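You operate a simulated robot arm through the tools that you are given. There is no shell and no other tool. Be economical: measure what you need, move in short steps, check, and stop when the job is done.

You are at the controls of a simulated two-armed robot. One attempt, no reset.

JOB
Fetch the purple brush and set it on the green top by the tester. Open the filters drawer, put the three-dot cream filter from the new side of the filters drawer on the top shelf of the pipe rack and shut the drawer again. Pick up the yellow-handled gauge with one hand, pass it to the other hand and put it on the change stand top. Take the cream tape and put it on the top of the head shelf. Open the silencers drawer, take the three-dot silencer on the window end of the green top and put it away in the new side of the silencers drawer, then shut the drawer. The order is free. Set down upright: three-dot cream filter, yellow-handled gauge.

Only the result counts: the job must be done as asked and must still hold three seconds after the hand-in. Knocking over, shifting, dropping, spilling or breaking anything else fails it.

ROBOT AND FRAMES
Two 7-joint arms with fingered hands on one trunk, on a base that drives. Base frame: it is fixed to the floor where the robot stands at the start and does not move with it; the origin is under the middle of the robot, x ahead of it, y to its left, z up. Units: mm, rad, N and s.
The left shoulder is at the start at [128, 187, 1003], the right one opposite. Places, roughly: change stand top [2900, -400, 800]; cream tape (11x5x11 cm) [700, 800, 800]; filters drawer [600, 300, 300]; green top by the tester [1100, -600, 700]; new side of the silencers drawer [500, -1000, 200]; purple brush (8x5x7 cm) [500, 0, 700]; silencers drawer [600, -1100, 300]; three-dot silencer (4x4x7 cm) [500, 1000, 700]; top of the head shelf [2900, 400, 800]; top shelf of the pipe rack [700, -2500, 1200]. Payload 3.6 kg a hand.
Tool frame (each hand has its own): the origin (TCP) lies between the finger pads and is the grasp point; the fingertips stand 26 mm ahead of it; z points along the fingers, y is the line along which they close. Largest opening 88 mm; the body of the gripper starts 30 mm behind the TCP. The gripper is a hand of 3 fingers: y runs from the thumb to the fingers, the wrist lies at [-17, -98, -164] in the tool frame, and closing takes about 1.5 s.
Orientation is that of the tool frame in the base frame, as [roll, pitch, yaw] about the fixed x, y, z axes, in that order (R = Rz(yaw) Ry(pitch) Rx(roll)). With the fingers straight down and the wrist toward the robot, the tool's x, y and z point along [0, 1, 0], [1, 0, 0] and [0, 0, -1] of the base frame.

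CONTROLS
- The arms move only by the tool servo_tool. It takes "left_deltas", "right_deltas" or both (then of equal length, played together; a hand with none holds still); each is a list of rows, each an object of numbers (a shift or turn left out is 0, a gripper value left out holds the last): "x", "y", "z": the shift along the tool's x, y, z in mm; "ax", "ay", "az": the turn, a rotation vector about the tool's x, y, z in degrees; "claw": the gripper command, from -1 (shut) to 1 (fully open), values between in proportion. In form: [{"x": .., "y": .., "z": .., "ax": .., "ay": .., "az": .., "claw": ..}, ...]. A call has 1 to 12 rows; each row is the pose to reach, as a shift and turn from the pose commanded when the call began, along the tool's axes at that moment. A row lasts 0.2 s, in which the tool goes at most 50 mm and 0.15 rad; a call with a longer step from one row to the next is refused whole, and so is a gripper value outside its range. Where a pose cannot be reached the arm comes as near as it can. A force on the tool above 40 N (or 10 N above the force at the start of the call, whichever is more), or a blocked arm, ends the call early, and 0.2 s more pass. The fingers move at their own pace (about 153 mm/s each) and stop on an object; they squeeze with about 31 N. The grip force told is the motor's: it shows also when the fingers shut on nothing. Time passes only in rows, and 0.2 s behind the last, so rows that repeat a pose let the fingers close. The reply holds the time, the measured pose of the TCP, the force on the tool along the base axes, the opening and the grip force, in the units named above and with some noise, with the torque about the TCP (base axes, N m) and any sound that the robot's microphone picked up.
- Cameras (640 x 400 px; columns grow to the right, rows downward): "scene" is now at [265.7, 50.2, 914.9]; the picture's right is [0.53, -0.85, 0.00], its down [-0.16, -0.10, -0.98] and it looks along [0.83, 0.52, -0.19] (base axes); focal length 214 px, centre (320, 200). "left" rides on the left gripper at [-56, -80, -102] in its tool frame; the picture's right is [-0.73, -0.32, 0.60], its down [0.62, -0.67, 0.41] and it looks along [0.27, 0.68, 0.69] (tool axes); focal length 247 px, centre (320, 200). "right" rides on the right gripper at [56, -80, -102] in its tool frame; the picture's right is [-0.74, 0.32, -0.60], its down [-0.62, -0.67, 0.41] and it looks along [-0.27, 0.68, 0.69] (tool axes); focal length 247 px, centre (320, 200). There is no depth. A picture from a camera that has moved, and an enlarged one, comes with that camera's place and axes in the base frame and with its lens.
- grab_frame(camera): a new picture of that camera. It takes no simulated time.
- raise_lower(by): slides the trunk up (or, below 0, down) by that many mm; the arms and the scene camera ride with it, the base frame stays. It gives what a move gives, with no picture.
- roll_base(legs): drives the robot by 1 to 6 legs, each [ahead, left, turn to the left] in mm, mm and rad, along the robot's own axes; the way and the turn of a leg run together, so that a leg with both is an arc; at most 1500 mm and 3.142 rad a leg. The arms and the cameras ride along, it lands a little off, and it stops where it bumps. It gives what a move gives.
- preshape(shape, hand): the hand has 3 fingers and takes this shape, open, in about a second: jaw (thumb against the fingers, like two jaws); tri (thumb and two fingers); tip (a fingertip pinch); poke (one finger out to press); point (the index stretched); flat (the hand flat); cup (the hand cupped); fist (a fist). The gripper value then closes the fingers along that shape, each until it touches; the sizes above hold for jaw. It gives what a move gives, with no picture.
- aim_head(pan, tilt): turns the head with the scene camera to pan (to the left, within 1.047 rad either way) and tilt (down, from -0.506 to 1.204), counted from straight ahead of the robot. It gives what a move gives.
- close_up(camera, box): a new picture of the part [left, top, right, bottom] of that camera's present view, enlarged. It takes no simulated time.
- finish_job(): hands the job in; it is judged then, once.

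Work in short steps. Places have to be worked out from the pictures, the camera data and where the tool is seen: move nearer, look again, correct. Check each grasp and each placing, and mend what went wrong. You have 217 turns and 212 pictures in all, those below and enlarged ones among them. Open the grippers and draw the arms clear of the work before you hand the job in, unless the task says otherwise; then end with one line.

The tools are called as name(argument=value, ...) on one line, values as JSON. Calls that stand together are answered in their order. servo_tool: Moves the arms, as the interface text tells. Its arguments: {"type":"object","properties":{"left_deltas":{"type":"array"},"right_deltas":{"type":"array"}},"required":[]} The other tools are called the same way: raise_lower (by) slides the trunk up or down; preshape (shape, hand) gives the hand a shape; roll_base (legs) drives the base; aim_head (pan, tilt) turns the head that bears the scene camera; grab_frame (camera) takes a picture; close_up (camera, box) takes an enlarged picture of a part of a camera's view; finish_job () hands the job in.

At the start:

```text
t: 0.0
left_tool_pos: [321.6, 471.3, 955.9]
left_orientation: [3.141, 0.001, 1.571]
left_contact_force: [0.2, 0.4, 0.0]
left_wrist_torque: [0.0, -0.02, 0.01]
left_finger_gap: 87.7
left_grip_force: 0.0
left_shape: jaw
right_tool_pos: [408.8, 54.0, 1051.5]
right_orientation: [-3.14, 0.0, 1.57]
right_contact_force: [0.2, 0.0, 0.7]
right_wrist_torque: [-0.01, 0.02, 0.0]
right_finger_gap: 87.7
right_grip_force: 0.0
right_shape: jaw
trunk travel left (down, up): [-150.0, 607.0]
robot x, y, heading: [0.5, 1.8, -0.0]
head pan, tilt: [0.564, 0.195]
```

scene: 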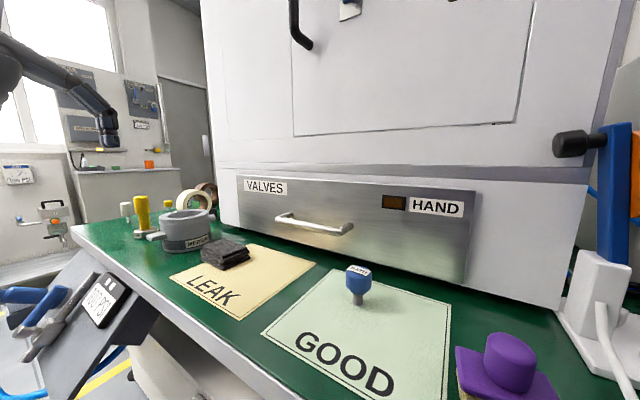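
right: 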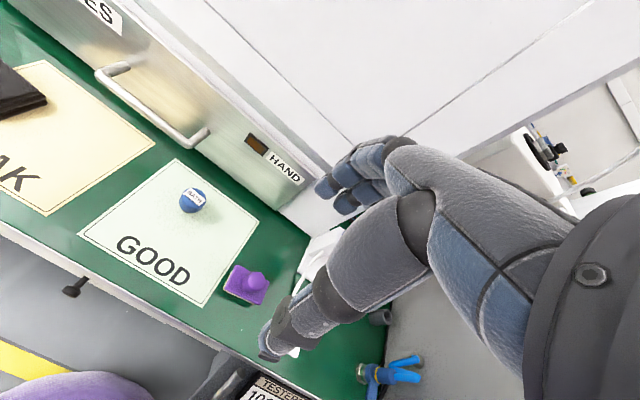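
left: 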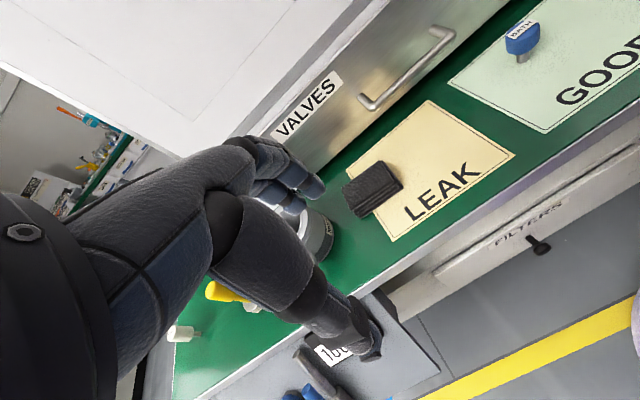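

I see the green bench with GOOD/LEAK mats and the purple brush at the right. I look around with the head to map things.

aim_head(pan=-0.3, tilt=0.5)

grab_frame(camera="scene")

```text
t: 1.2
left_tool_pos: [322.0, 472.7, 955.1]
left_orientation: [3.141, 0.001, 1.572]
left_contact_force: [0.1, -0.2, 0.0]
left_wrist_torque: [0.05, 0.02, 0.0]
left_finger_gap: 88.0
left_grip_force: 0.0
left_shape: jaw
right_tool_pos: [408.3, 54.0, 1051.3]
right_orientation: [-3.139, 0.0, 1.571]
right_contact_force: [-0.8, 0.3, 0.3]
right_wrist_torque: [-0.01, -0.01, 0.01]
right_finger_gap: 87.2
right_grip_force: 0.0
right_shape: jaw
trunk travel left (down, up): [-150.0, 607.0]
robot x, y, heading: [-2.1, -1.4, -0.002]
head pan, tilt: [-0.3, 0.499]
```

```text
208 pictures are left
camera scene: at [273.9, -26.4, 886.7], right [-0.29, -0.96, 0.0], down [-0.46, 0.14, -0.88], along [0.84, -0.26, -0.48], focal length 214 px, centre (320, 200)
```

scene: 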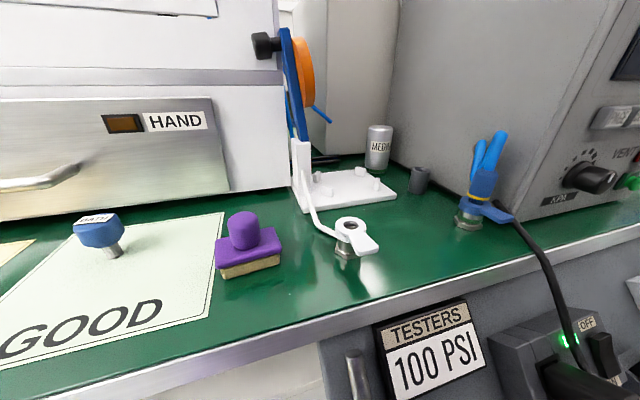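

The brush is at about (510, 0). I look further right and left to find the tester and the other places.

aim_head(pan=-1.04, tilt=0.3)

grab_frame(camera="scene")

aim_head(pan=1.04, tilt=0.4)

grab_frame(camera="scene")

aim_head(pan=0.0, tilt=1.1)

grab_frame(camera="scene")

```text
t: 2.3
left_tool_pos: [321.5, 472.5, 955.0]
left_orientation: [3.141, 0.001, 1.57]
left_contact_force: [0.4, 0.8, 0.8]
left_wrist_torque: [-0.01, 0.01, -0.03]
left_finger_gap: 87.7
left_grip_force: 0.0
left_shape: jaw
right_tool_pos: [407.8, 52.5, 1050.2]
right_orientation: [-3.141, -0.001, 1.571]
right_contact_force: [-0.1, 0.0, -0.5]
right_wrist_torque: [-0.01, 0.01, -0.02]
right_finger_gap: 87.7
right_grip_force: 0.0
right_shape: jaw
trunk travel left (down, up): [-150.0, 607.0]
robot x, y, heading: [-2.5, -2.0, 0.005]
head pan, tilt: [-1.04, 0.3]
```

```text
207 pictures are left
camera scene: at [234.3, -80.0, 905.1], right [-0.86, -0.51, 0.0], down [-0.15, 0.26, -0.96], along [0.48, -0.82, -0.3], focal length 214 px, centre (320, 200)
```

scene: 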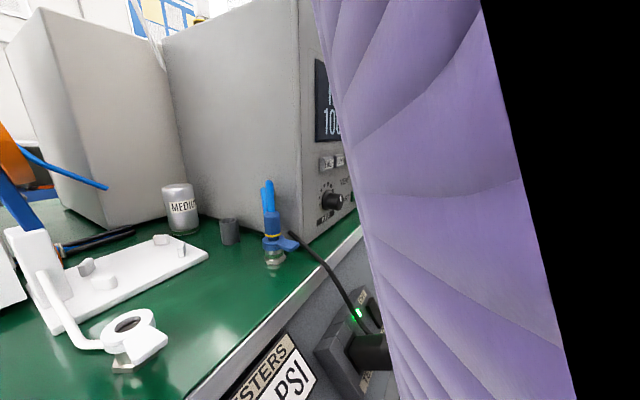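

```text
t: 4.3
left_tool_pos: [321.6, 471.2, 955.1]
left_orientation: [-3.14, 0.002, 1.571]
left_contact_force: [0.4, -1.0, 0.1]
left_wrist_torque: [0.01, 0.01, -0.02]
left_finger_gap: 87.7
left_grip_force: 0.1
left_shape: jaw
right_tool_pos: [408.7, 54.4, 1051.6]
right_orientation: [-3.14, 0.0, 1.569]
right_contact_force: [-0.1, 0.8, 0.4]
right_wrist_torque: [0.0, -0.02, -0.01]
right_finger_gap: 87.5
right_grip_force: 0.1
right_shape: jaw
trunk travel left (down, up): [-150.0, 607.0]
robot x, y, heading: [1.3, 1.6, 0.005]
head pan, tilt: [1.04, 0.4]
```

```text
206 pictures are left
camera scene: at [233.9, 80.4, 895.8], right [0.86, -0.51, 0.0], down [-0.2, -0.34, -0.92], along [0.47, 0.79, -0.39], focal length 214 px, centre (320, 200)
```

scene: 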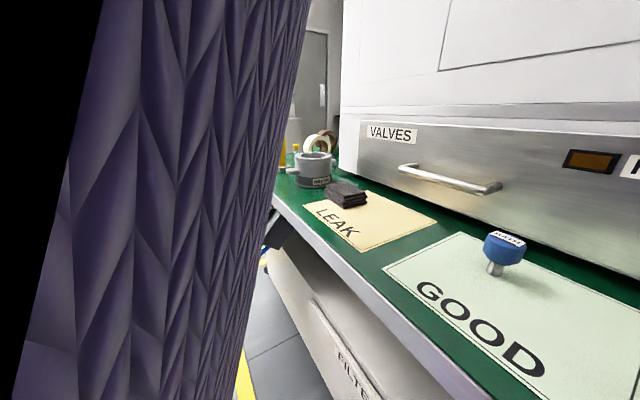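

```text
t: 5.5
left_tool_pos: [320.7, 473.1, 955.6]
left_orientation: [3.141, 0.001, 1.569]
left_contact_force: [-0.3, 0.1, 0.0]
left_wrist_torque: [0.0, -0.01, 0.01]
left_finger_gap: 87.3
left_grip_force: 0.0
left_shape: jaw
right_tool_pos: [408.6, 54.4, 1050.6]
right_orientation: [-3.139, 0.001, 1.57]
right_contact_force: [0.0, 0.5, 0.2]
right_wrist_torque: [0.03, 0.0, -0.01]
right_finger_gap: 87.5
right_grip_force: 0.1
right_shape: jaw
trunk travel left (down, up): [-150.0, 607.0]
robot x, y, heading: [-2.4, -2.6, 0.001]
head pan, tilt: [0.0, 1.1]
```

```text
205 pictures are left
camera scene: at [250.1, 0.5, 839.0], right [0.0, -1.0, 0.0], down [-0.89, 0.0, -0.45], along [0.45, 0.0, -0.89], focal length 214 px, centre (320, 200)
```

scene: 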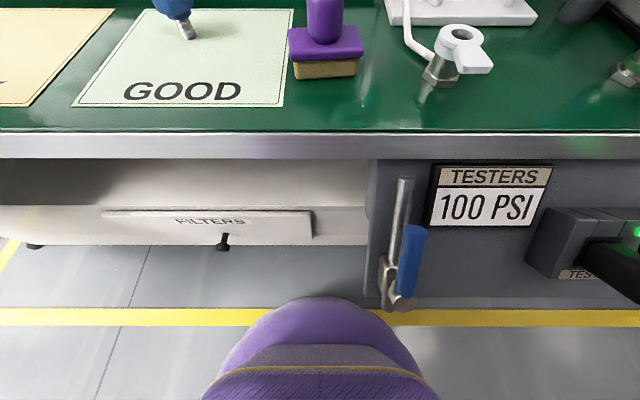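

I raise the trunk fully to see over things and build a map.

raise_lower(by=600)

aim_head(pan=-0.3, tilt=0.55)

grab_frame(camera="scene")

aim_head(pan=0.5, tilt=0.45)

grab_frame(camera="scene")

aim_head(pan=-1.0, tilt=0.4)

grab_frame(camera="scene")

```text
refused: 600 is not a number from -400 to 400
```

```text
t: 6.5
left_tool_pos: [321.9, 471.7, 955.2]
left_orientation: [-3.14, 0.0, 1.569]
left_contact_force: [-0.4, -0.1, -0.4]
left_wrist_torque: [-0.02, 0.02, 0.02]
left_finger_gap: 87.7
left_grip_force: 0.0
left_shape: jaw
right_tool_pos: [408.9, 54.5, 1050.6]
right_orientation: [-3.139, 0.0, 1.571]
right_contact_force: [0.3, 0.9, 0.9]
right_wrist_torque: [0.02, -0.02, 0.03]
right_finger_gap: 87.7
right_grip_force: 0.1
right_shape: jaw
trunk travel left (down, up): [-150.0, 607.0]
robot x, y, heading: [1.6, 1.7, 0.0]
head pan, tilt: [-0.3, 0.55]
```

```text
204 pictures are left
camera scene: at [272.7, -26.0, 882.0], right [-0.3, -0.96, 0.0], down [-0.5, 0.15, -0.85], along [0.81, -0.25, -0.52], focal length 214 px, centre (320, 200)
```

scene: 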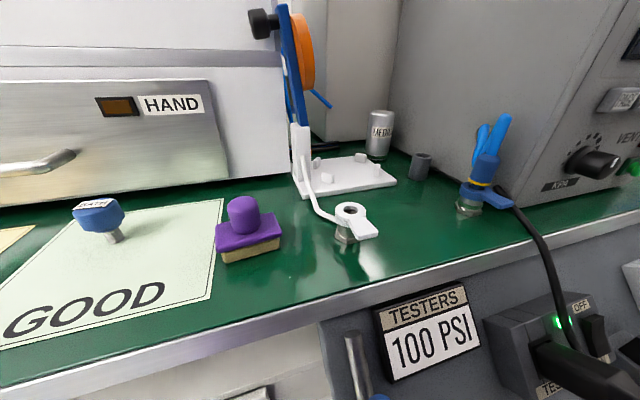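

```text
t: 7.7
left_tool_pos: [320.0, 472.3, 956.0]
left_orientation: [-3.141, 0.0, 1.571]
left_contact_force: [0.0, 0.1, 0.3]
left_wrist_torque: [0.02, 0.03, 0.01]
left_finger_gap: 87.4
left_grip_force: 0.0
left_shape: jaw
right_tool_pos: [408.9, 54.3, 1051.2]
right_orientation: [-3.139, 0.0, 1.57]
right_contact_force: [-0.1, -0.1, -0.3]
right_wrist_torque: [0.03, 0.0, 0.03]
right_finger_gap: 87.8
right_grip_force: 0.0
right_shape: jaw
trunk travel left (down, up): [-150.0, 607.0]
robot x, y, heading: [0.6, -1.5, -0.002]
head pan, tilt: [0.499, 0.45]
```

```text
203 pictures are left
camera scene: at [267.7, 44.4, 891.1], right [0.48, -0.88, 0.0], down [-0.38, -0.21, -0.9], along [0.79, 0.43, -0.44], focal length 214 px, centre (320, 200)
```

scene: 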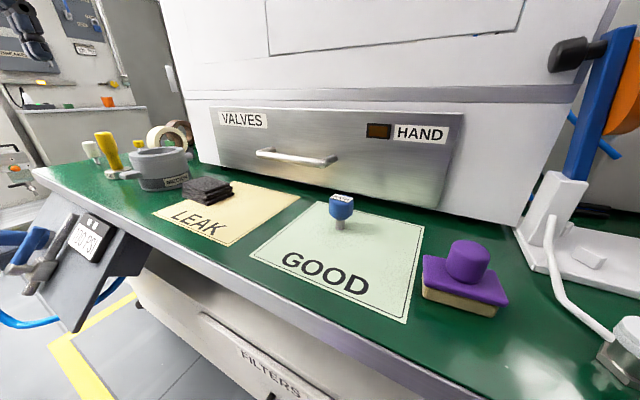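

```text
t: 9.2
left_tool_pos: [321.0, 473.0, 954.8]
left_orientation: [-3.141, 0.002, 1.57]
left_contact_force: [-0.4, 0.0, -0.2]
left_wrist_torque: [-0.01, 0.04, -0.01]
left_finger_gap: 87.8
left_grip_force: 0.0
left_shape: jaw
right_tool_pos: [410.6, 53.2, 1051.7]
right_orientation: [-3.141, 0.0, 1.572]
right_contact_force: [0.6, -1.1, -0.3]
right_wrist_torque: [-0.02, -0.01, -0.02]
right_finger_gap: 87.6
right_grip_force: 0.0
right_shape: jaw
trunk travel left (down, up): [-150.0, 607.0]
robot x, y, heading: [2.3, 2.4, -0.002]
head pan, tilt: [-1.0, 0.4]
```

```text
202 pictures are left
camera scene: at [237.1, -77.4, 895.8], right [-0.84, -0.54, 0.0], down [-0.21, 0.33, -0.92], along [0.5, -0.77, -0.39], focal length 214 px, centre (320, 200)
```

scene: 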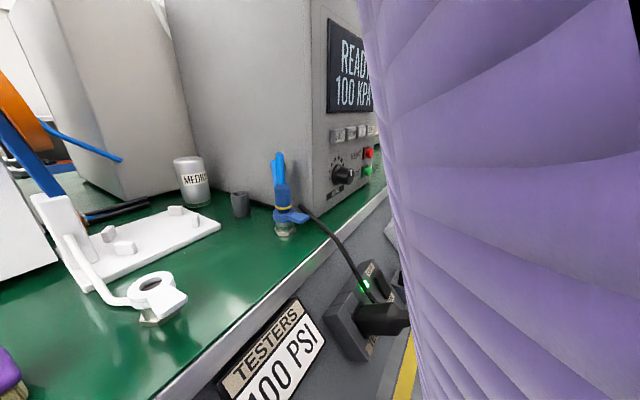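

Raising in two calls.

raise_lower(by=400)

raise_lower(by=200)

aim_head(pan=-0.4, tilt=0.65)

grab_frame(camera="scene")

aim_head(pan=0.6, tilt=0.5)

grab_frame(camera="scene")

```text
t: 13.1
left_tool_pos: [322.5, 472.8, 1356.4]
left_orientation: [-3.139, 0.001, 1.57]
left_contact_force: [0.7, -0.3, -0.3]
left_wrist_torque: [0.0, 0.0, 0.0]
left_finger_gap: 87.6
left_grip_force: 0.0
left_shape: jaw
right_tool_pos: [409.4, 53.1, 1451.9]
right_orientation: [-3.14, 0.0, 1.571]
right_contact_force: [-0.3, 0.1, -0.4]
right_wrist_torque: [-0.01, -0.01, -0.02]
right_finger_gap: 87.6
right_grip_force: 0.1
right_shape: jaw
trunk travel left (down, up): [-550.0, 207.0]
robot x, y, heading: [3.0, 2.7, 0.001]
head pan, tilt: [-1.0, 0.4]
```

```text
t: 15.2
left_tool_pos: [321.0, 472.2, 1556.2]
left_orientation: [-3.139, 0.0, 1.57]
left_contact_force: [-0.8, 0.4, 0.2]
left_wrist_torque: [0.01, 0.01, -0.02]
left_finger_gap: 87.7
left_grip_force: 0.0
left_shape: jaw
right_tool_pos: [408.9, 53.6, 1649.8]
right_orientation: [-3.14, 0.0, 1.571]
right_contact_force: [0.3, -0.2, -0.4]
right_wrist_torque: [0.0, 0.0, -0.01]
right_finger_gap: 87.7
right_grip_force: 0.0
right_shape: jaw
trunk travel left (down, up): [-750.0, 7.0]
robot x, y, heading: [-2.6, 5.2, -0.004]
head pan, tilt: [-1.0, 0.4]
```

```text
t: 16.2
left_tool_pos: [321.9, 472.7, 1556.3]
left_orientation: [3.141, 0.0, 1.572]
left_contact_force: [-1.0, 0.0, 0.8]
left_wrist_torque: [0.01, -0.01, -0.01]
left_finger_gap: 87.8
left_grip_force: 0.0
left_shape: jaw
right_tool_pos: [408.9, 52.7, 1650.8]
right_orientation: [-3.14, 0.001, 1.571]
right_contact_force: [0.1, -0.2, 0.2]
right_wrist_torque: [-0.02, 0.01, -0.04]
right_finger_gap: 87.6
right_grip_force: 0.2
right_shape: jaw
trunk travel left (down, up): [-750.0, 7.0]
robot x, y, heading: [-2.8, -2.1, 0.003]
head pan, tilt: [-0.4, 0.649]
```

```text
201 pictures are left
camera scene: at [211.1, -33.4, 1503.2], right [-0.39, -0.92, 0.0], down [-0.56, 0.24, -0.8], along [0.73, -0.31, -0.6], focal length 214 px, centre (320, 200)
```

scene: 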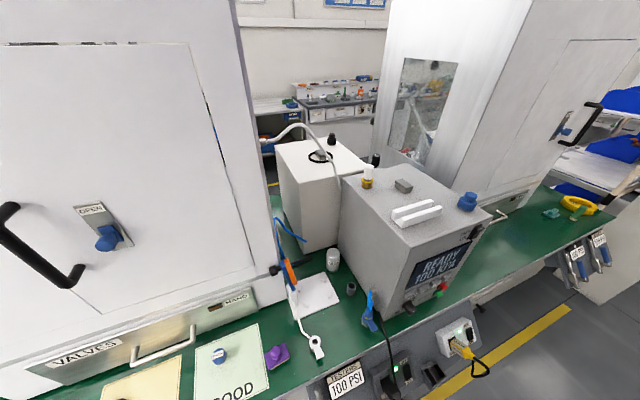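

```text
t: 17.5
left_tool_pos: [321.2, 470.6, 1556.4]
left_orientation: [-3.142, 0.0, 1.571]
left_contact_force: [-0.1, -0.3, -0.7]
left_wrist_torque: [0.0, -0.02, 0.01]
left_finger_gap: 87.6
left_grip_force: 0.1
left_shape: jaw
right_tool_pos: [408.8, 53.9, 1651.4]
right_orientation: [-3.14, 0.0, 1.573]
right_contact_force: [-0.8, 0.2, -0.1]
right_wrist_torque: [0.01, -0.02, 0.0]
right_finger_gap: 88.0
right_grip_force: 0.0
right_shape: jaw
trunk travel left (down, up): [-750.0, 7.0]
robot x, y, heading: [0.1, -0.7, -0.002]
head pan, tilt: [0.6, 0.499]
```

```text
200 pictures are left
camera scene: at [206.3, 51.9, 1516.5], right [0.56, -0.83, 0.0], down [-0.4, -0.27, -0.88], along [0.72, 0.5, -0.48], focal length 214 px, centre (320, 200)
```

scene: 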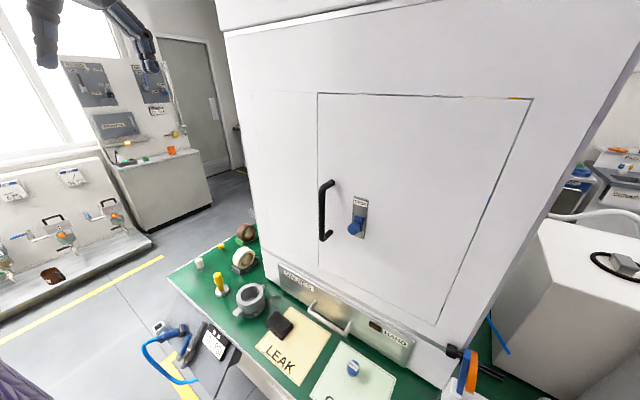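

The bench is an island with cabinets and the tester; silencer ~ (528,1036), gauge ~ (478,786), tape ~ (628,818). I back off a little and drive to the window end along the front.

roll_base(legs=[[-150, 0, 0], [0, 950, 0]])

aim_head(pan=-0.1, tilt=0.8)

grab_frame(camera="scene")

```text
t: 23.4
left_tool_pos: [161.9, 1415.6, 1556.2]
left_orientation: [-3.141, -0.001, 1.581]
left_contact_force: [-0.5, 0.1, -0.1]
left_wrist_torque: [0.01, -0.02, 0.01]
left_finger_gap: 87.8
left_grip_force: 0.0
left_shape: jaw
right_tool_pos: [252.6, 998.1, 1650.7]
right_orientation: [-3.141, -0.001, 1.581]
right_contact_force: [0.3, -0.7, 0.3]
right_wrist_torque: [0.0, 0.0, 0.03]
right_finger_gap: 87.8
right_grip_force: 0.1
right_shape: jaw
trunk travel left (down, up): [-750.0, 7.0]
robot x, y, heading: [-154.8, 939.6, 0.01]
head pan, tilt: [0.6, 0.499]
```

```text
t: 24.5
left_tool_pos: [160.9, 1415.9, 1555.4]
left_orientation: [-3.14, 0.001, 1.582]
left_contact_force: [0.3, -0.1, -0.8]
left_wrist_torque: [0.0, -0.01, -0.01]
left_finger_gap: 87.7
left_grip_force: 0.1
left_shape: jaw
right_tool_pos: [252.7, 998.9, 1651.0]
right_orientation: [-3.139, 0.0, 1.581]
right_contact_force: [-0.4, -1.1, -0.7]
right_wrist_torque: [0.02, 0.0, -0.01]
right_finger_gap: 87.9
right_grip_force: 0.1
right_shape: jaw
trunk travel left (down, up): [-750.0, 7.0]
robot x, y, heading: [-154.1, 940.7, 0.011]
head pan, tilt: [-0.099, 0.799]
```

```text
199 pictures are left
camera scene: at [55.8, 935.4, 1490.6], right [-0.09, -1.0, 0.0], down [-0.71, 0.06, -0.7], along [0.69, -0.06, -0.72], focal length 214 px, centre (320, 200)
```

scene: 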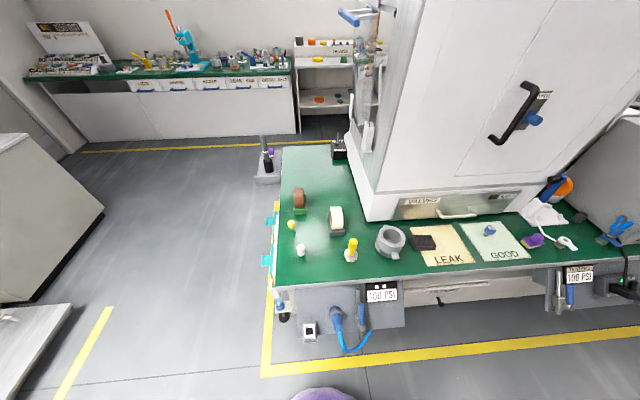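

Good overview. I enlarge the window end to identify the objects.

close_up(camera="scene", box=[260, 170, 420, 270])

close_up(camera="scene", box=[240, 260, 420, 370])

close_up(camera="scene", box=[20, 0, 400, 200])

```text
4.00 times, centred on (340, 220) of scene
camera zoom: at [55.8, 935.4, 1490.6], right [-0.09, -1.0, 0.0], down [-0.71, 0.06, -0.7], along [0.69, -0.06, -0.72], focal length 858 px, centre (240, 120)
```

zoom: 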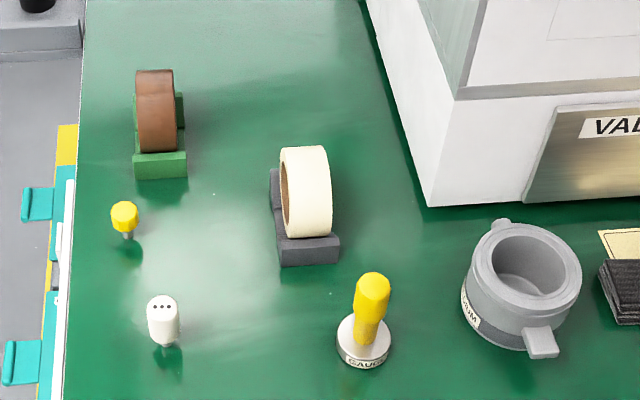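

```text
3.56 times, centred on (330, 315) of scene
camera zoom: at [55.8, 935.4, 1490.6], right [-0.09, -1.0, 0.0], down [-0.71, 0.06, -0.7], along [0.69, -0.06, -0.72], focal length 763 px, centre (284, -209)
```

zoom: 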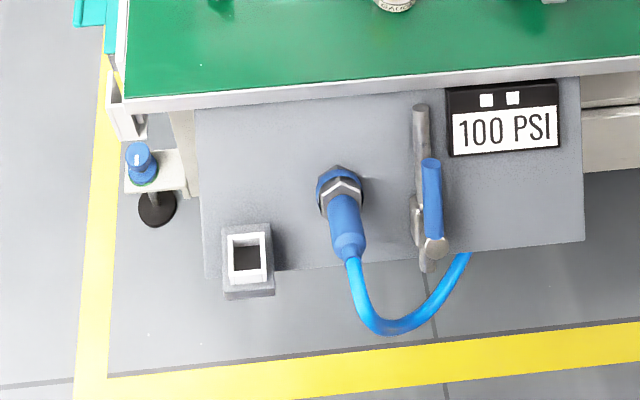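

```text
1.68 times, centred on (210, 100) of scene
camera zoom: at [55.8, 935.4, 1490.6], right [-0.09, -1.0, 0.0], down [-0.71, 0.06, -0.7], along [0.69, -0.06, -0.72], focal length 361 px, centre (505, 368)
```

zoom: 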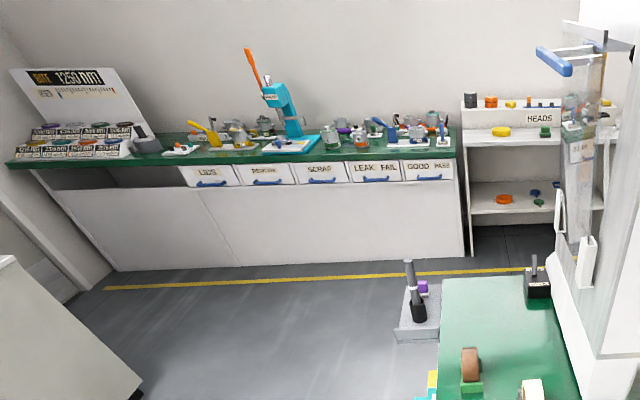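

Three-dot silencer identified at ~(504,973), gauge ~(474,773), tape on a grey cradle ~(613,813). I drive closer, lower the trunk and look.

roll_base(legs=[[170, 0, 0]])

raise_lower(by=-400)

aim_head(pan=0.0, tilt=0.8)

grab_frame(camera="scene")

grab_frame(camera="left")

grab_frame(camera="right")

```text
t: 25.9
left_tool_pos: [329.3, 1418.5, 1555.7]
left_orientation: [3.14, 0.001, 1.584]
left_contact_force: [-0.7, 0.0, 0.5]
left_wrist_torque: [0.02, 0.01, -0.01]
left_finger_gap: 87.7
left_grip_force: 0.0
left_shape: jaw
right_tool_pos: [421.1, 1002.0, 1652.2]
right_orientation: [3.14, 0.001, 1.584]
right_contact_force: [-0.8, 0.0, -0.2]
right_wrist_torque: [-0.01, -0.03, 0.02]
right_finger_gap: 87.6
right_grip_force: 0.0
right_shape: jaw
trunk travel left (down, up): [-750.0, 7.0]
robot x, y, heading: [15.0, 945.0, 0.016]
head pan, tilt: [-0.099, 0.799]
```

```text
t: 29.8
left_tool_pos: [330.7, 1419.3, 1155.8]
left_orientation: [3.142, 0.0, 1.582]
left_contact_force: [-0.2, -0.3, -0.4]
left_wrist_torque: [0.03, -0.01, 0.03]
left_finger_gap: 87.8
left_grip_force: 0.1
left_shape: jaw
right_tool_pos: [423.3, 1001.6, 1251.9]
right_orientation: [3.142, 0.0, 1.582]
right_contact_force: [0.2, 0.4, -0.2]
right_wrist_torque: [-0.02, 0.01, 0.01]
right_finger_gap: 87.9
right_grip_force: 0.1
right_shape: jaw
trunk travel left (down, up): [-350.0, 407.0]
robot x, y, heading: [16.4, 942.6, 0.011]
head pan, tilt: [-0.099, 0.799]
```

```text
t: 30.4
left_tool_pos: [331.4, 1420.3, 1155.6]
left_orientation: [-3.14, 0.001, 1.582]
left_contact_force: [-0.2, 0.3, 0.7]
left_wrist_torque: [-0.02, 0.01, 0.01]
left_finger_gap: 87.6
left_grip_force: 0.0
left_shape: jaw
right_tool_pos: [424.1, 1001.6, 1250.6]
right_orientation: [-3.141, 0.0, 1.581]
right_contact_force: [0.0, 0.1, -0.9]
right_wrist_torque: [-0.03, 0.03, 0.02]
right_finger_gap: 87.9
right_grip_force: 0.0
right_shape: jaw
trunk travel left (down, up): [-350.0, 407.0]
robot x, y, heading: [15.7, 940.6, 0.009]
head pan, tilt: [0.0, 0.799]
```

```text
195 pictures are left
camera scene: at [247.1, 946.1, 1079.1], right [0.01, -1.0, 0.0], down [-0.72, -0.01, -0.7], along [0.7, 0.01, -0.72], focal length 214 px, centre (320, 200)
```

scene: 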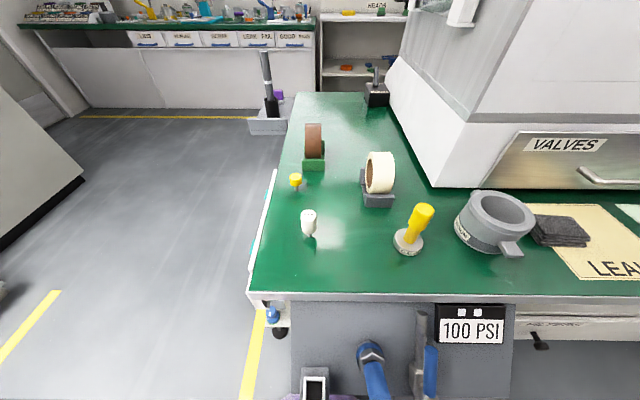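

```text
194 pictures are left
camera left: at [251.0, 1359.2, 1257.2], right [-0.31, -0.74, -0.6], down [-0.67, 0.62, -0.41], along [0.67, 0.28, -0.69], focal length 247 px, centre (320, 200)
```

left: 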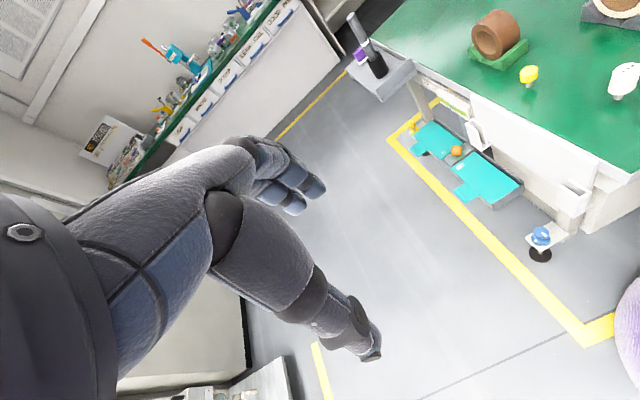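

```text
193 pictures are left
camera right: at [343.5, 1056.0, 1353.7], right [0.33, -0.73, 0.6], down [-0.66, -0.63, -0.41], along [0.68, -0.26, -0.69], focal length 247 px, centre (320, 200)
```

right: 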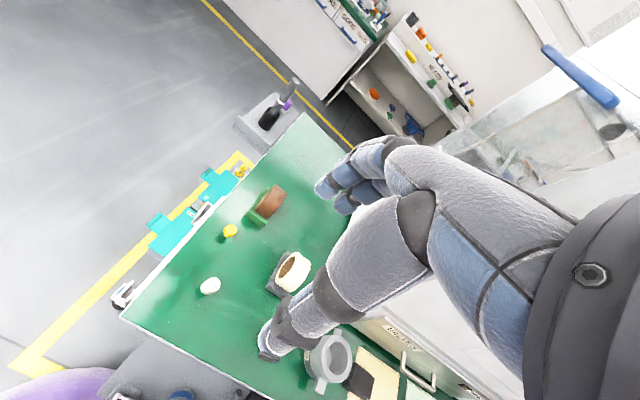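

Triangulating the gauge in two views gives table z≈705; silencer at ≈(505,971). I bring the right hand above the silencer to hover.

servo_tool(right_deltas=[{"x": -4, "y": 10, "z": 45}, {"x": -8, "y": 20, "z": 90}, {"x": -12, "y": 30, "z": 135}, {"x": -16, "y": 40, "z": 180}, {"x": -20, "y": 50, "z": 225}, {"x": -24, "y": 60, "z": 270}, {"x": -28, "y": 70, "z": 315}, {"x": -30, "y": 81, "z": 350}])

grab_frame(camera="right")

grab_frame(camera="scene")

```text
t: 32.2
left_tool_pos: [330.4, 1418.3, 1155.9]
left_orientation: [-3.141, 0.001, 1.583]
left_contact_force: [-0.2, -0.1, -0.4]
left_wrist_torque: [-0.01, -0.01, -0.04]
left_finger_gap: 87.4
left_grip_force: 0.1
left_shape: jaw
right_tool_pos: [506.2, 974.0, 902.9]
right_orientation: [-3.14, -0.002, 1.582]
right_contact_force: [-0.3, -0.6, -0.5]
right_wrist_torque: [0.01, 0.02, -0.02]
right_finger_gap: 87.5
right_grip_force: 0.0
right_shape: jaw
trunk travel left (down, up): [-350.0, 407.0]
robot x, y, heading: [18.6, 942.0, 0.012]
head pan, tilt: [0.0, 0.799]
```

```text
192 pictures are left
camera right: at [425.5, 1029.0, 1004.8], right [0.33, -0.73, 0.6], down [-0.66, -0.63, -0.41], along [0.68, -0.26, -0.69], focal length 247 px, centre (320, 200)
```

right: 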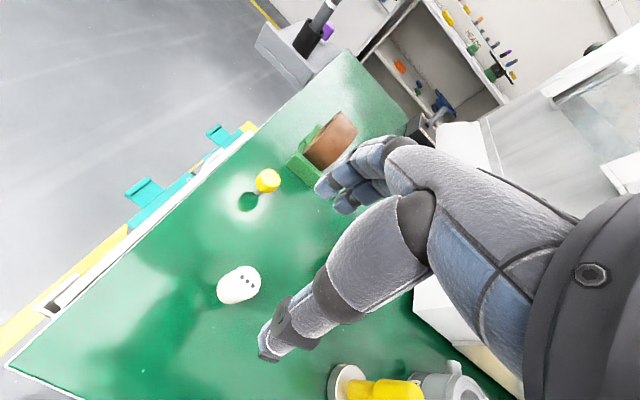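

```text
191 pictures are left
camera scene: at [247.3, 946.0, 1079.0], right [0.01, -1.0, 0.0], down [-0.72, -0.01, -0.7], along [0.7, 0.01, -0.72], focal length 214 px, centre (320, 200)
```

scene: 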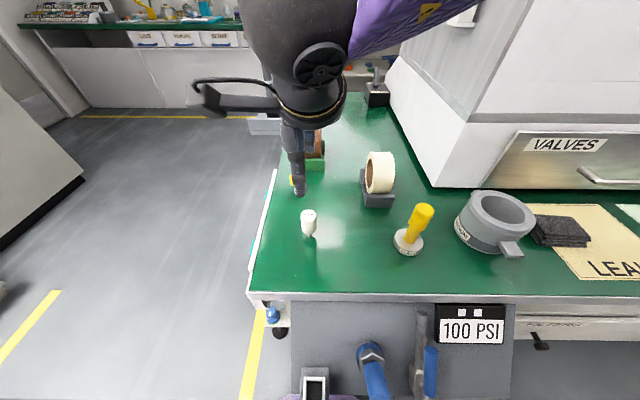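

The hand camera puts the silencer at ≈(507,974), right beneath the tool. I descend and close.

servo_tool(right_deltas=[{"y": 1, "z": 45}, {"y": 1, "z": 90}, {"y": 1, "z": 130}, {"y": 1, "z": 154}, {"y": 1, "z": 154, "claw": -1}, {"y": 1, "z": 154, "claw": -1}, {"y": 1, "z": 154, "claw": -1}, {"y": 1, "z": 154, "claw": -1}, {"y": 1, "z": 154, "claw": -1}, {"y": 1, "z": 154, "claw": -1}, {"y": 1, "z": 154, "claw": -1}, {"y": 1, "z": 154, "claw": -1}])

grab_frame(camera="right")

```text
t: 34.9
left_tool_pos: [331.1, 1418.5, 1156.7]
left_orientation: [-3.141, 0.0, 1.582]
left_contact_force: [0.1, -0.8, -0.3]
left_wrist_torque: [-0.01, -0.01, 0.0]
left_finger_gap: 87.7
left_grip_force: 0.1
left_shape: jaw
right_tool_pos: [505.5, 970.8, 747.8]
right_orientation: [3.141, 0.0, 1.584]
right_contact_force: [-0.3, -0.1, 0.2]
right_wrist_torque: [0.01, 0.0, -0.02]
right_finger_gap: 22.5
right_grip_force: 30.9
right_shape: jaw
trunk travel left (down, up): [-350.0, 407.0]
robot x, y, heading: [14.1, 944.3, 0.01]
head pan, tilt: [0.0, 0.799]
```

```text
190 pictures are left
camera right: at [425.9, 1025.6, 849.0], right [0.33, -0.73, 0.6], down [-0.66, -0.63, -0.41], along [0.68, -0.26, -0.69], focal length 247 px, centre (320, 200)
```

right: 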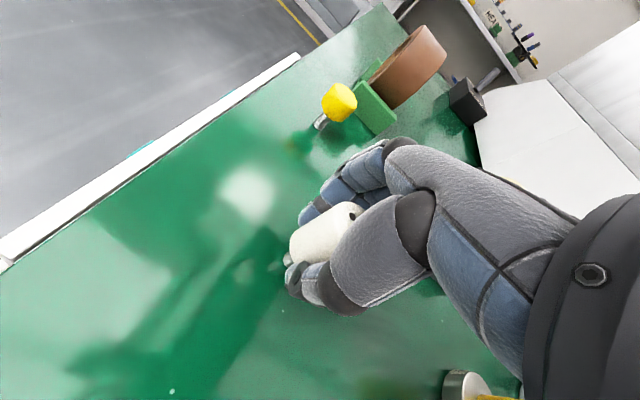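

The silencer is held. I lift it, then back off and drive to the silencers drawer.

servo_tool(right_deltas=[{"z": -40}, {"z": -90}, {"z": -140}, {"z": -190}, {"z": -240}, {"z": -290}, {"z": -340}])

roll_base(legs=[[-200, 0, 0], [0, -1000, 0], [0, -1000, 0]])

aim_head(pan=0.0, tilt=0.7)

grab_frame(camera="scene")

```text
t: 36.5
left_tool_pos: [331.3, 1419.3, 1155.3]
left_orientation: [-3.141, -0.001, 1.582]
left_contact_force: [-0.6, 0.0, -0.1]
left_wrist_torque: [0.0, 0.0, 0.03]
left_finger_gap: 87.8
left_grip_force: 0.2
left_shape: jaw
right_tool_pos: [507.3, 974.0, 1088.0]
right_orientation: [-3.139, -0.001, 1.581]
right_contact_force: [0.8, -0.7, -0.1]
right_wrist_torque: [-0.01, -0.02, 0.02]
right_finger_gap: 22.4
right_grip_force: 30.8
right_shape: jaw
trunk travel left (down, up): [-350.0, 407.0]
robot x, y, heading: [14.9, 944.7, 0.012]
head pan, tilt: [0.0, 0.799]
```

```text
t: 47.7
left_tool_pos: [150.8, -606.2, 1156.3]
left_orientation: [-3.141, 0.001, 1.559]
left_contact_force: [-0.9, -0.8, 0.3]
left_wrist_torque: [-0.02, -0.03, -0.01]
left_finger_gap: 87.8
left_grip_force: 0.1
left_shape: jaw
right_tool_pos: [317.7, -1056.4, 1086.9]
right_orientation: [3.14, -0.002, 1.56]
right_contact_force: [0.8, -0.8, 0.7]
right_wrist_torque: [0.01, -0.02, -0.03]
right_finger_gap: 22.7
right_grip_force: 30.9
right_shape: jaw
trunk travel left (down, up): [-350.0, 407.0]
robot x, y, heading: [-176.5, -1076.6, -0.011]
head pan, tilt: [0.0, 0.799]
```

```text
t: 48.3
left_tool_pos: [150.9, -607.1, 1155.6]
left_orientation: [3.141, -0.001, 1.559]
left_contact_force: [0.7, 0.7, 0.4]
left_wrist_torque: [-0.01, 0.01, 0.01]
left_finger_gap: 87.5
left_grip_force: 0.0
left_shape: jaw
right_tool_pos: [318.7, -1055.8, 1088.1]
right_orientation: [-3.14, 0.002, 1.561]
right_contact_force: [0.0, 0.2, -1.0]
right_wrist_torque: [0.0, 0.01, 0.01]
right_finger_gap: 22.2
right_grip_force: 31.5
right_shape: jaw
trunk travel left (down, up): [-350.0, 407.0]
robot x, y, heading: [-178.1, -1075.8, -0.015]
head pan, tilt: [0.0, 0.7]
```

```text
189 pictures are left
camera scene: at [60.2, -1077.7, 1087.3], right [-0.01, -1.0, 0.0], down [-0.64, 0.01, -0.76], along [0.76, -0.01, -0.64], focal length 214 px, centre (320, 200)
```

scene: 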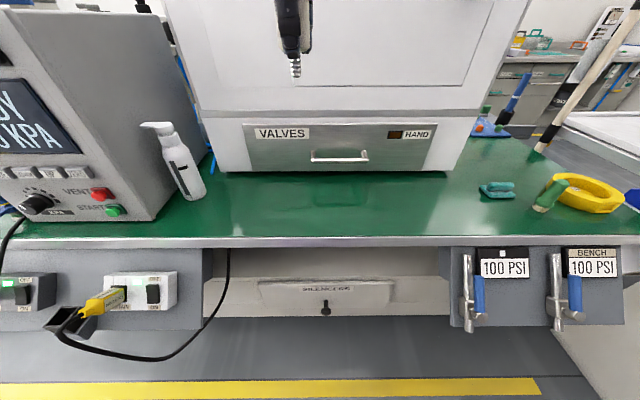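

The drawer and its knob are under the bench at about (390,-1100,300). I tuck the right hand back to the side, lower the trunk and zoom in.

servo_tool(right_deltas=[{"x": -40, "y": -25}, {"x": -80, "y": -50}, {"x": -120, "y": -75}, {"x": -160, "y": -100}, {"x": -200, "y": -125}, {"x": -240, "y": -150}])

raise_lower(by=-345)

grab_frame(camera="scene")

close_up(camera="scene", box=[220, 200, 420, 325])

```text
t: 49.7
left_tool_pos: [151.7, -608.1, 1156.6]
left_orientation: [3.14, -0.002, 1.562]
left_contact_force: [-1.4, -1.2, -0.4]
left_wrist_torque: [-0.01, -0.04, 0.03]
left_finger_gap: 87.5
left_grip_force: 0.0
left_shape: jaw
right_tool_pos: [209.8, -1286.2, 1095.5]
right_orientation: [-3.141, -0.001, 1.56]
right_contact_force: [0.2, -1.6, -0.1]
right_wrist_torque: [-0.01, -0.01, 0.0]
right_finger_gap: 21.9
right_grip_force: 30.8
right_shape: jaw
right hand out of reach, approached as far as the arm can: row 5, 6
trunk travel left (down, up): [-350.0, 407.0]
robot x, y, heading: [-172.5, -1079.5, -0.014]
head pan, tilt: [0.0, 0.7]
```

```text
t: 53.1
left_tool_pos: [151.7, -607.0, 810.7]
left_orientation: [-3.14, 0.0, 1.56]
left_contact_force: [-0.5, 0.7, -0.1]
left_wrist_torque: [0.03, -0.01, 0.04]
left_finger_gap: 87.7
left_grip_force: 0.1
left_shape: jaw
right_tool_pos: [285.2, -1289.1, 628.1]
right_orientation: [-2.749, 0.0, 1.559]
right_contact_force: [-0.7, -0.1, -0.9]
right_wrist_torque: [0.02, -0.02, -0.04]
right_finger_gap: 22.2
right_grip_force: 31.1
right_shape: jaw
trunk travel left (down, up): [-5.0, 752.0]
robot x, y, heading: [-174.7, -1077.7, -0.012]
head pan, tilt: [0.0, 0.7]
```

```text
188 pictures are left
camera scene: at [126.7, -1078.6, 712.6], right [-0.01, -1.0, 0.0], down [-0.64, 0.01, -0.76], along [0.76, -0.01, -0.64], focal length 214 px, centre (320, 200)
```

scene: 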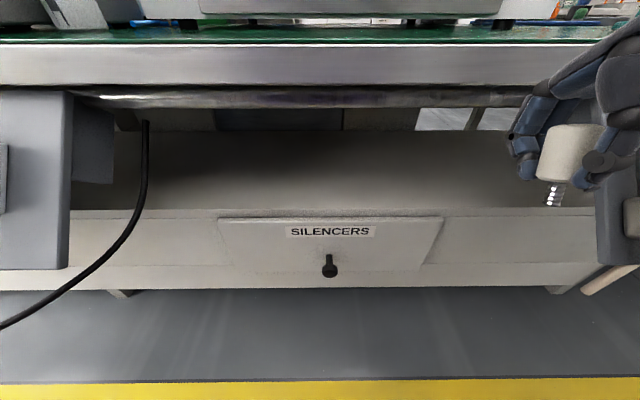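

```text
3.20 times, centred on (320, 262) of scene
camera zoom: at [126.7, -1078.6, 712.6], right [-0.01, -1.0, 0.0], down [-0.64, 0.01, -0.76], along [0.76, -0.01, -0.64], focal length 686 px, centre (320, 0)
```

zoom: 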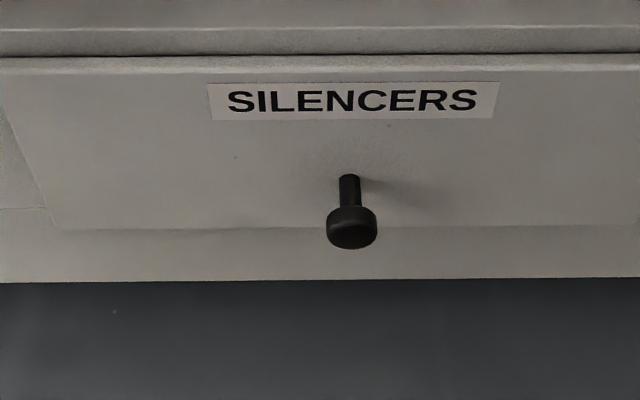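

Right hand ended tilted near the side panel; I move it back and inward, and straighten it, before anything else.

servo_tool(right_deltas=[{"x": 15, "y": -20, "z": -8}, {"x": 30, "y": -40, "z": -16, "ax": -5}, {"x": 45, "y": -60, "z": -24, "ax": -10}, {"x": 60, "y": -78, "z": -32, "ax": -16}, {"x": 60, "y": -78, "z": -32, "ax": -22}])

grab_frame(camera="left")

grab_frame(camera="scene")

```text
t: 54.3
left_tool_pos: [151.2, -607.5, 809.3]
left_orientation: [-3.142, 0.0, 1.559]
left_contact_force: [0.1, 0.3, 0.5]
left_wrist_torque: [-0.04, -0.01, -0.04]
left_finger_gap: 87.7
left_grip_force: 0.1
left_shape: jaw
right_tool_pos: [301.6, -1160.0, 691.5]
right_orientation: [-3.13, 0.001, 1.557]
right_contact_force: [-0.6, -0.6, -0.5]
right_wrist_torque: [0.0, -0.03, 0.01]
right_finger_gap: 22.4
right_grip_force: 30.5
right_shape: jaw
right hand out of reach, approached as far as the arm can: row 1, 2, 3, 4, 5
trunk travel left (down, up): [-5.0, 752.0]
robot x, y, heading: [-176.4, -1077.1, -0.011]
head pan, tilt: [0.0, 0.7]
```

```text
186 pictures are left
camera left: at [69.7, -664.7, 912.0], right [-0.33, -0.73, -0.6], down [-0.66, 0.63, -0.41], along [0.68, 0.26, -0.69], focal length 247 px, centre (320, 200)
```

left: 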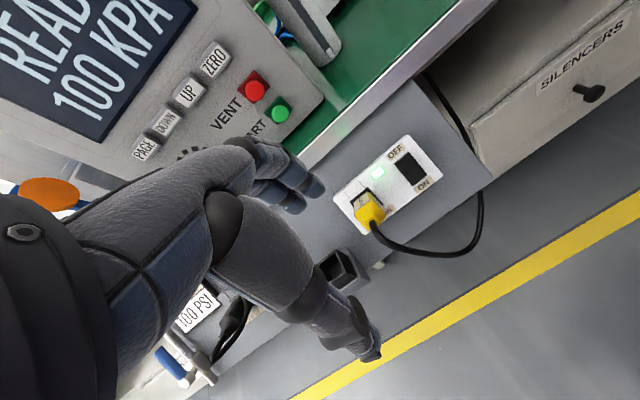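

```text
185 pictures are left
camera scene: at [126.8, -1078.5, 712.4], right [-0.01, -1.0, 0.0], down [-0.64, 0.01, -0.76], along [0.76, -0.01, -0.64], focal length 214 px, centre (320, 200)
```

scene: 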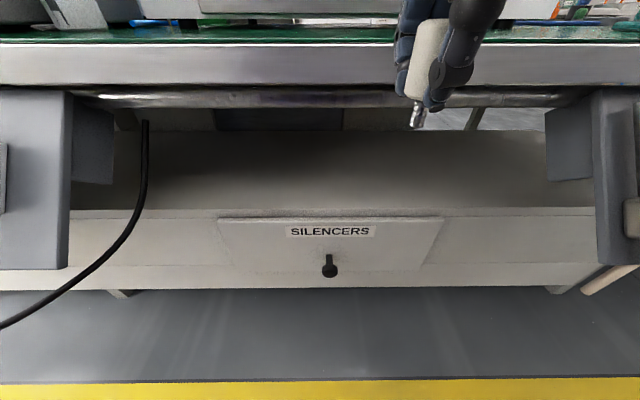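

Knob head triangulated at ≈(402,-1104,270). I bring the left hand in with the fingers turned to close sideways.

servo_tool(left_deltas=[{"x": -20, "y": 4, "z": 19, "az": 8.2}, {"x": -40, "y": 8, "z": 38, "az": 16.4}, {"x": -60, "y": 12, "z": 57, "az": 24.6}, {"x": -80, "y": 16, "z": 76, "az": 32.8}, {"x": -100, "y": 20, "z": 95, "az": 41}, {"x": -120, "y": 24, "z": 114, "az": 49.2}, {"x": -140, "y": 28, "z": 133, "az": 57.4}, {"x": -160, "y": 32, "z": 152, "az": 65.6}, {"x": -180, "y": 36, "z": 171, "az": 73.8}, {"x": -200, "y": 40, "z": 190, "az": 82}, {"x": -220, "y": 44, "z": 209, "az": 90}])

grab_frame(camera="scene")

```text
t: 56.7
left_tool_pos: [208.5, -824.5, 594.6]
left_orientation: [-3.141, 0.0, -0.014]
left_contact_force: [0.5, 0.7, 0.1]
left_wrist_torque: [0.01, 0.0, 0.01]
left_finger_gap: 87.7
left_grip_force: 0.1
left_shape: jaw
left hand out of reach, approached as far as the arm can: row 2, 3, 4, 5, 6, 7, 8, 9, 10, 11
right_tool_pos: [301.2, -1161.0, 690.2]
right_orientation: [-3.13, 0.003, 1.56]
right_contact_force: [0.6, -0.5, -0.1]
right_wrist_torque: [0.03, -0.01, 0.0]
right_finger_gap: 21.9
right_grip_force: 31.0
right_shape: jaw
trunk travel left (down, up): [-5.0, 752.0]
robot x, y, heading: [-174.3, -1074.7, -0.012]
head pan, tilt: [0.0, 0.7]
```

```text
184 pictures are left
camera scene: at [126.8, -1078.5, 712.4], right [-0.01, -1.0, 0.0], down [-0.64, 0.01, -0.76], along [0.76, -0.01, -0.64], focal length 214 px, centre (320, 200)
```

scene: 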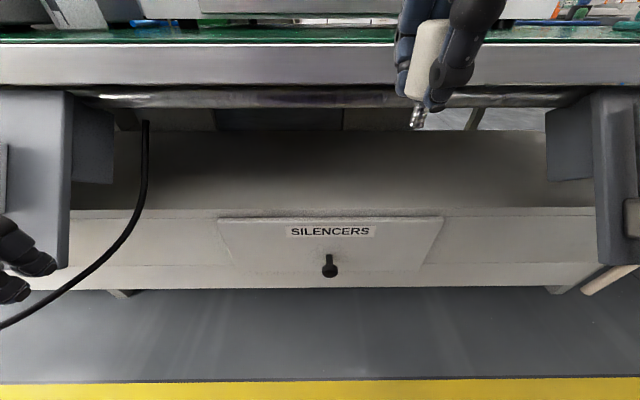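

Orientation is right. I move laterally and down at constant x, tilting the fingers forward 37°.

servo_tool(left_deltas=[{"y": 30, "z": 28, "ay": 4}, {"y": 60, "z": 56, "ay": 8}, {"y": 90, "z": 84, "ay": 12}, {"y": 120, "z": 112, "ay": 16}, {"y": 150, "z": 140, "ay": 20}, {"y": 180, "z": 168, "ay": 24}, {"y": 210, "z": 196, "ay": 28}, {"y": 245, "z": 224, "ay": 33}, {"y": 279, "z": 255, "ay": 37}])

grab_frame(camera="scene")

grab_frame(camera="left")

```text
t: 58.7
left_tool_pos: [200.2, -1100.7, 339.7]
left_orientation: [-3.139, -0.648, -0.013]
left_contact_force: [0.4, -0.2, 0.3]
left_wrist_torque: [-0.03, 0.0, -0.03]
left_finger_gap: 87.8
left_grip_force: 0.1
left_shape: jaw
left hand out of reach, approached as far as the arm can: row 1, 2
right_tool_pos: [302.2, -1160.7, 690.4]
right_orientation: [-3.13, 0.003, 1.558]
right_contact_force: [-0.3, -0.1, -0.6]
right_wrist_torque: [-0.03, 0.02, 0.03]
right_finger_gap: 22.1
right_grip_force: 31.1
right_shape: jaw
trunk travel left (down, up): [-5.0, 752.0]
robot x, y, heading: [-174.1, -1077.5, -0.014]
head pan, tilt: [0.0, 0.7]
```

```text
183 pictures are left
camera scene: at [126.8, -1078.5, 712.4], right [-0.01, -1.0, 0.0], down [-0.64, 0.01, -0.76], along [0.76, -0.01, -0.64], focal length 214 px, centre (320, 200)
```

scene: 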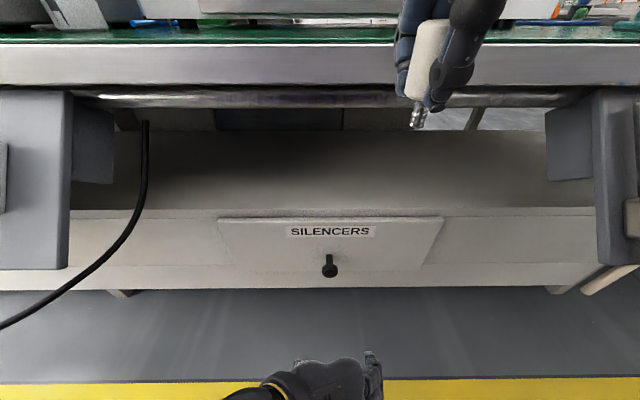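

```text
182 pictures are left
camera left: at [93.5, -1021.8, 387.0], right [-0.22, 0.32, -0.92], down [0.75, 0.66, 0.05], along [0.62, -0.68, -0.39], focal length 247 px, centre (320, 200)
```

left: 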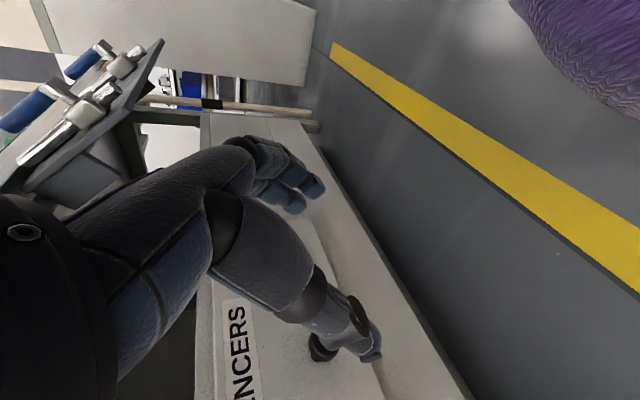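

Knob is at ≈(402,-1104,275). I advance the open hand around it.

servo_tool(left_deltas=[{"x": 24, "y": 3, "z": 35}, {"x": 48, "y": 3, "z": 70}, {"x": 72, "y": 3, "z": 104}, {"x": 96, "y": 3, "z": 138}, {"x": 114, "y": 3, "z": 165}])

grab_frame(camera="left")

grab_frame(camera="scene")

```text
t: 59.9
left_tool_pos: [392.9, -1102.8, 279.6]
left_orientation: [3.141, -0.645, -0.012]
left_contact_force: [0.5, 0.4, 1.2]
left_wrist_torque: [-0.04, 0.01, -0.01]
left_finger_gap: 87.7
left_grip_force: 0.0
left_shape: jaw
right_tool_pos: [301.7, -1160.3, 690.1]
right_orientation: [-3.13, 0.001, 1.558]
right_contact_force: [0.3, 0.0, -0.5]
right_wrist_torque: [0.02, -0.04, -0.03]
right_finger_gap: 22.0
right_grip_force: 30.9
right_shape: jaw
trunk travel left (down, up): [-5.0, 752.0]
robot x, y, heading: [-178.0, -1075.8, -0.009]
head pan, tilt: [0.0, 0.7]
```

```text
181 pictures are left
camera left: at [286.7, -1023.6, 325.8], right [-0.22, 0.32, -0.92], down [0.75, 0.66, 0.05], along [0.62, -0.68, -0.39], focal length 247 px, centre (320, 200)
```

left: 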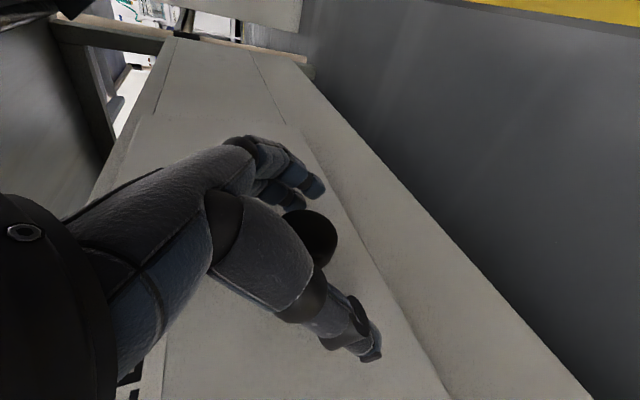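

```text
180 pictures are left
camera scene: at [126.8, -1078.6, 712.4], right [-0.01, -1.0, 0.0], down [-0.64, 0.01, -0.76], along [0.76, -0.01, -0.64], focal length 214 px, centre (320, 200)
```

scene: 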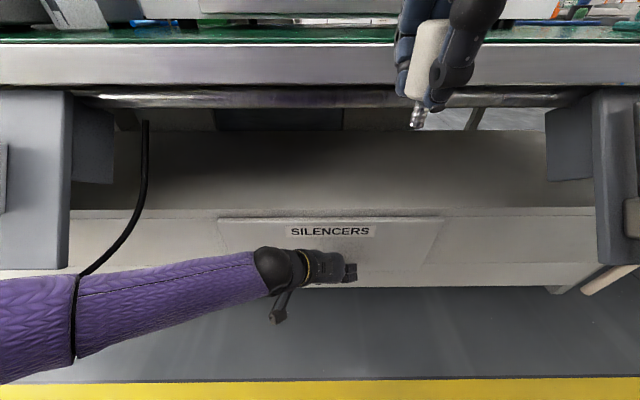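

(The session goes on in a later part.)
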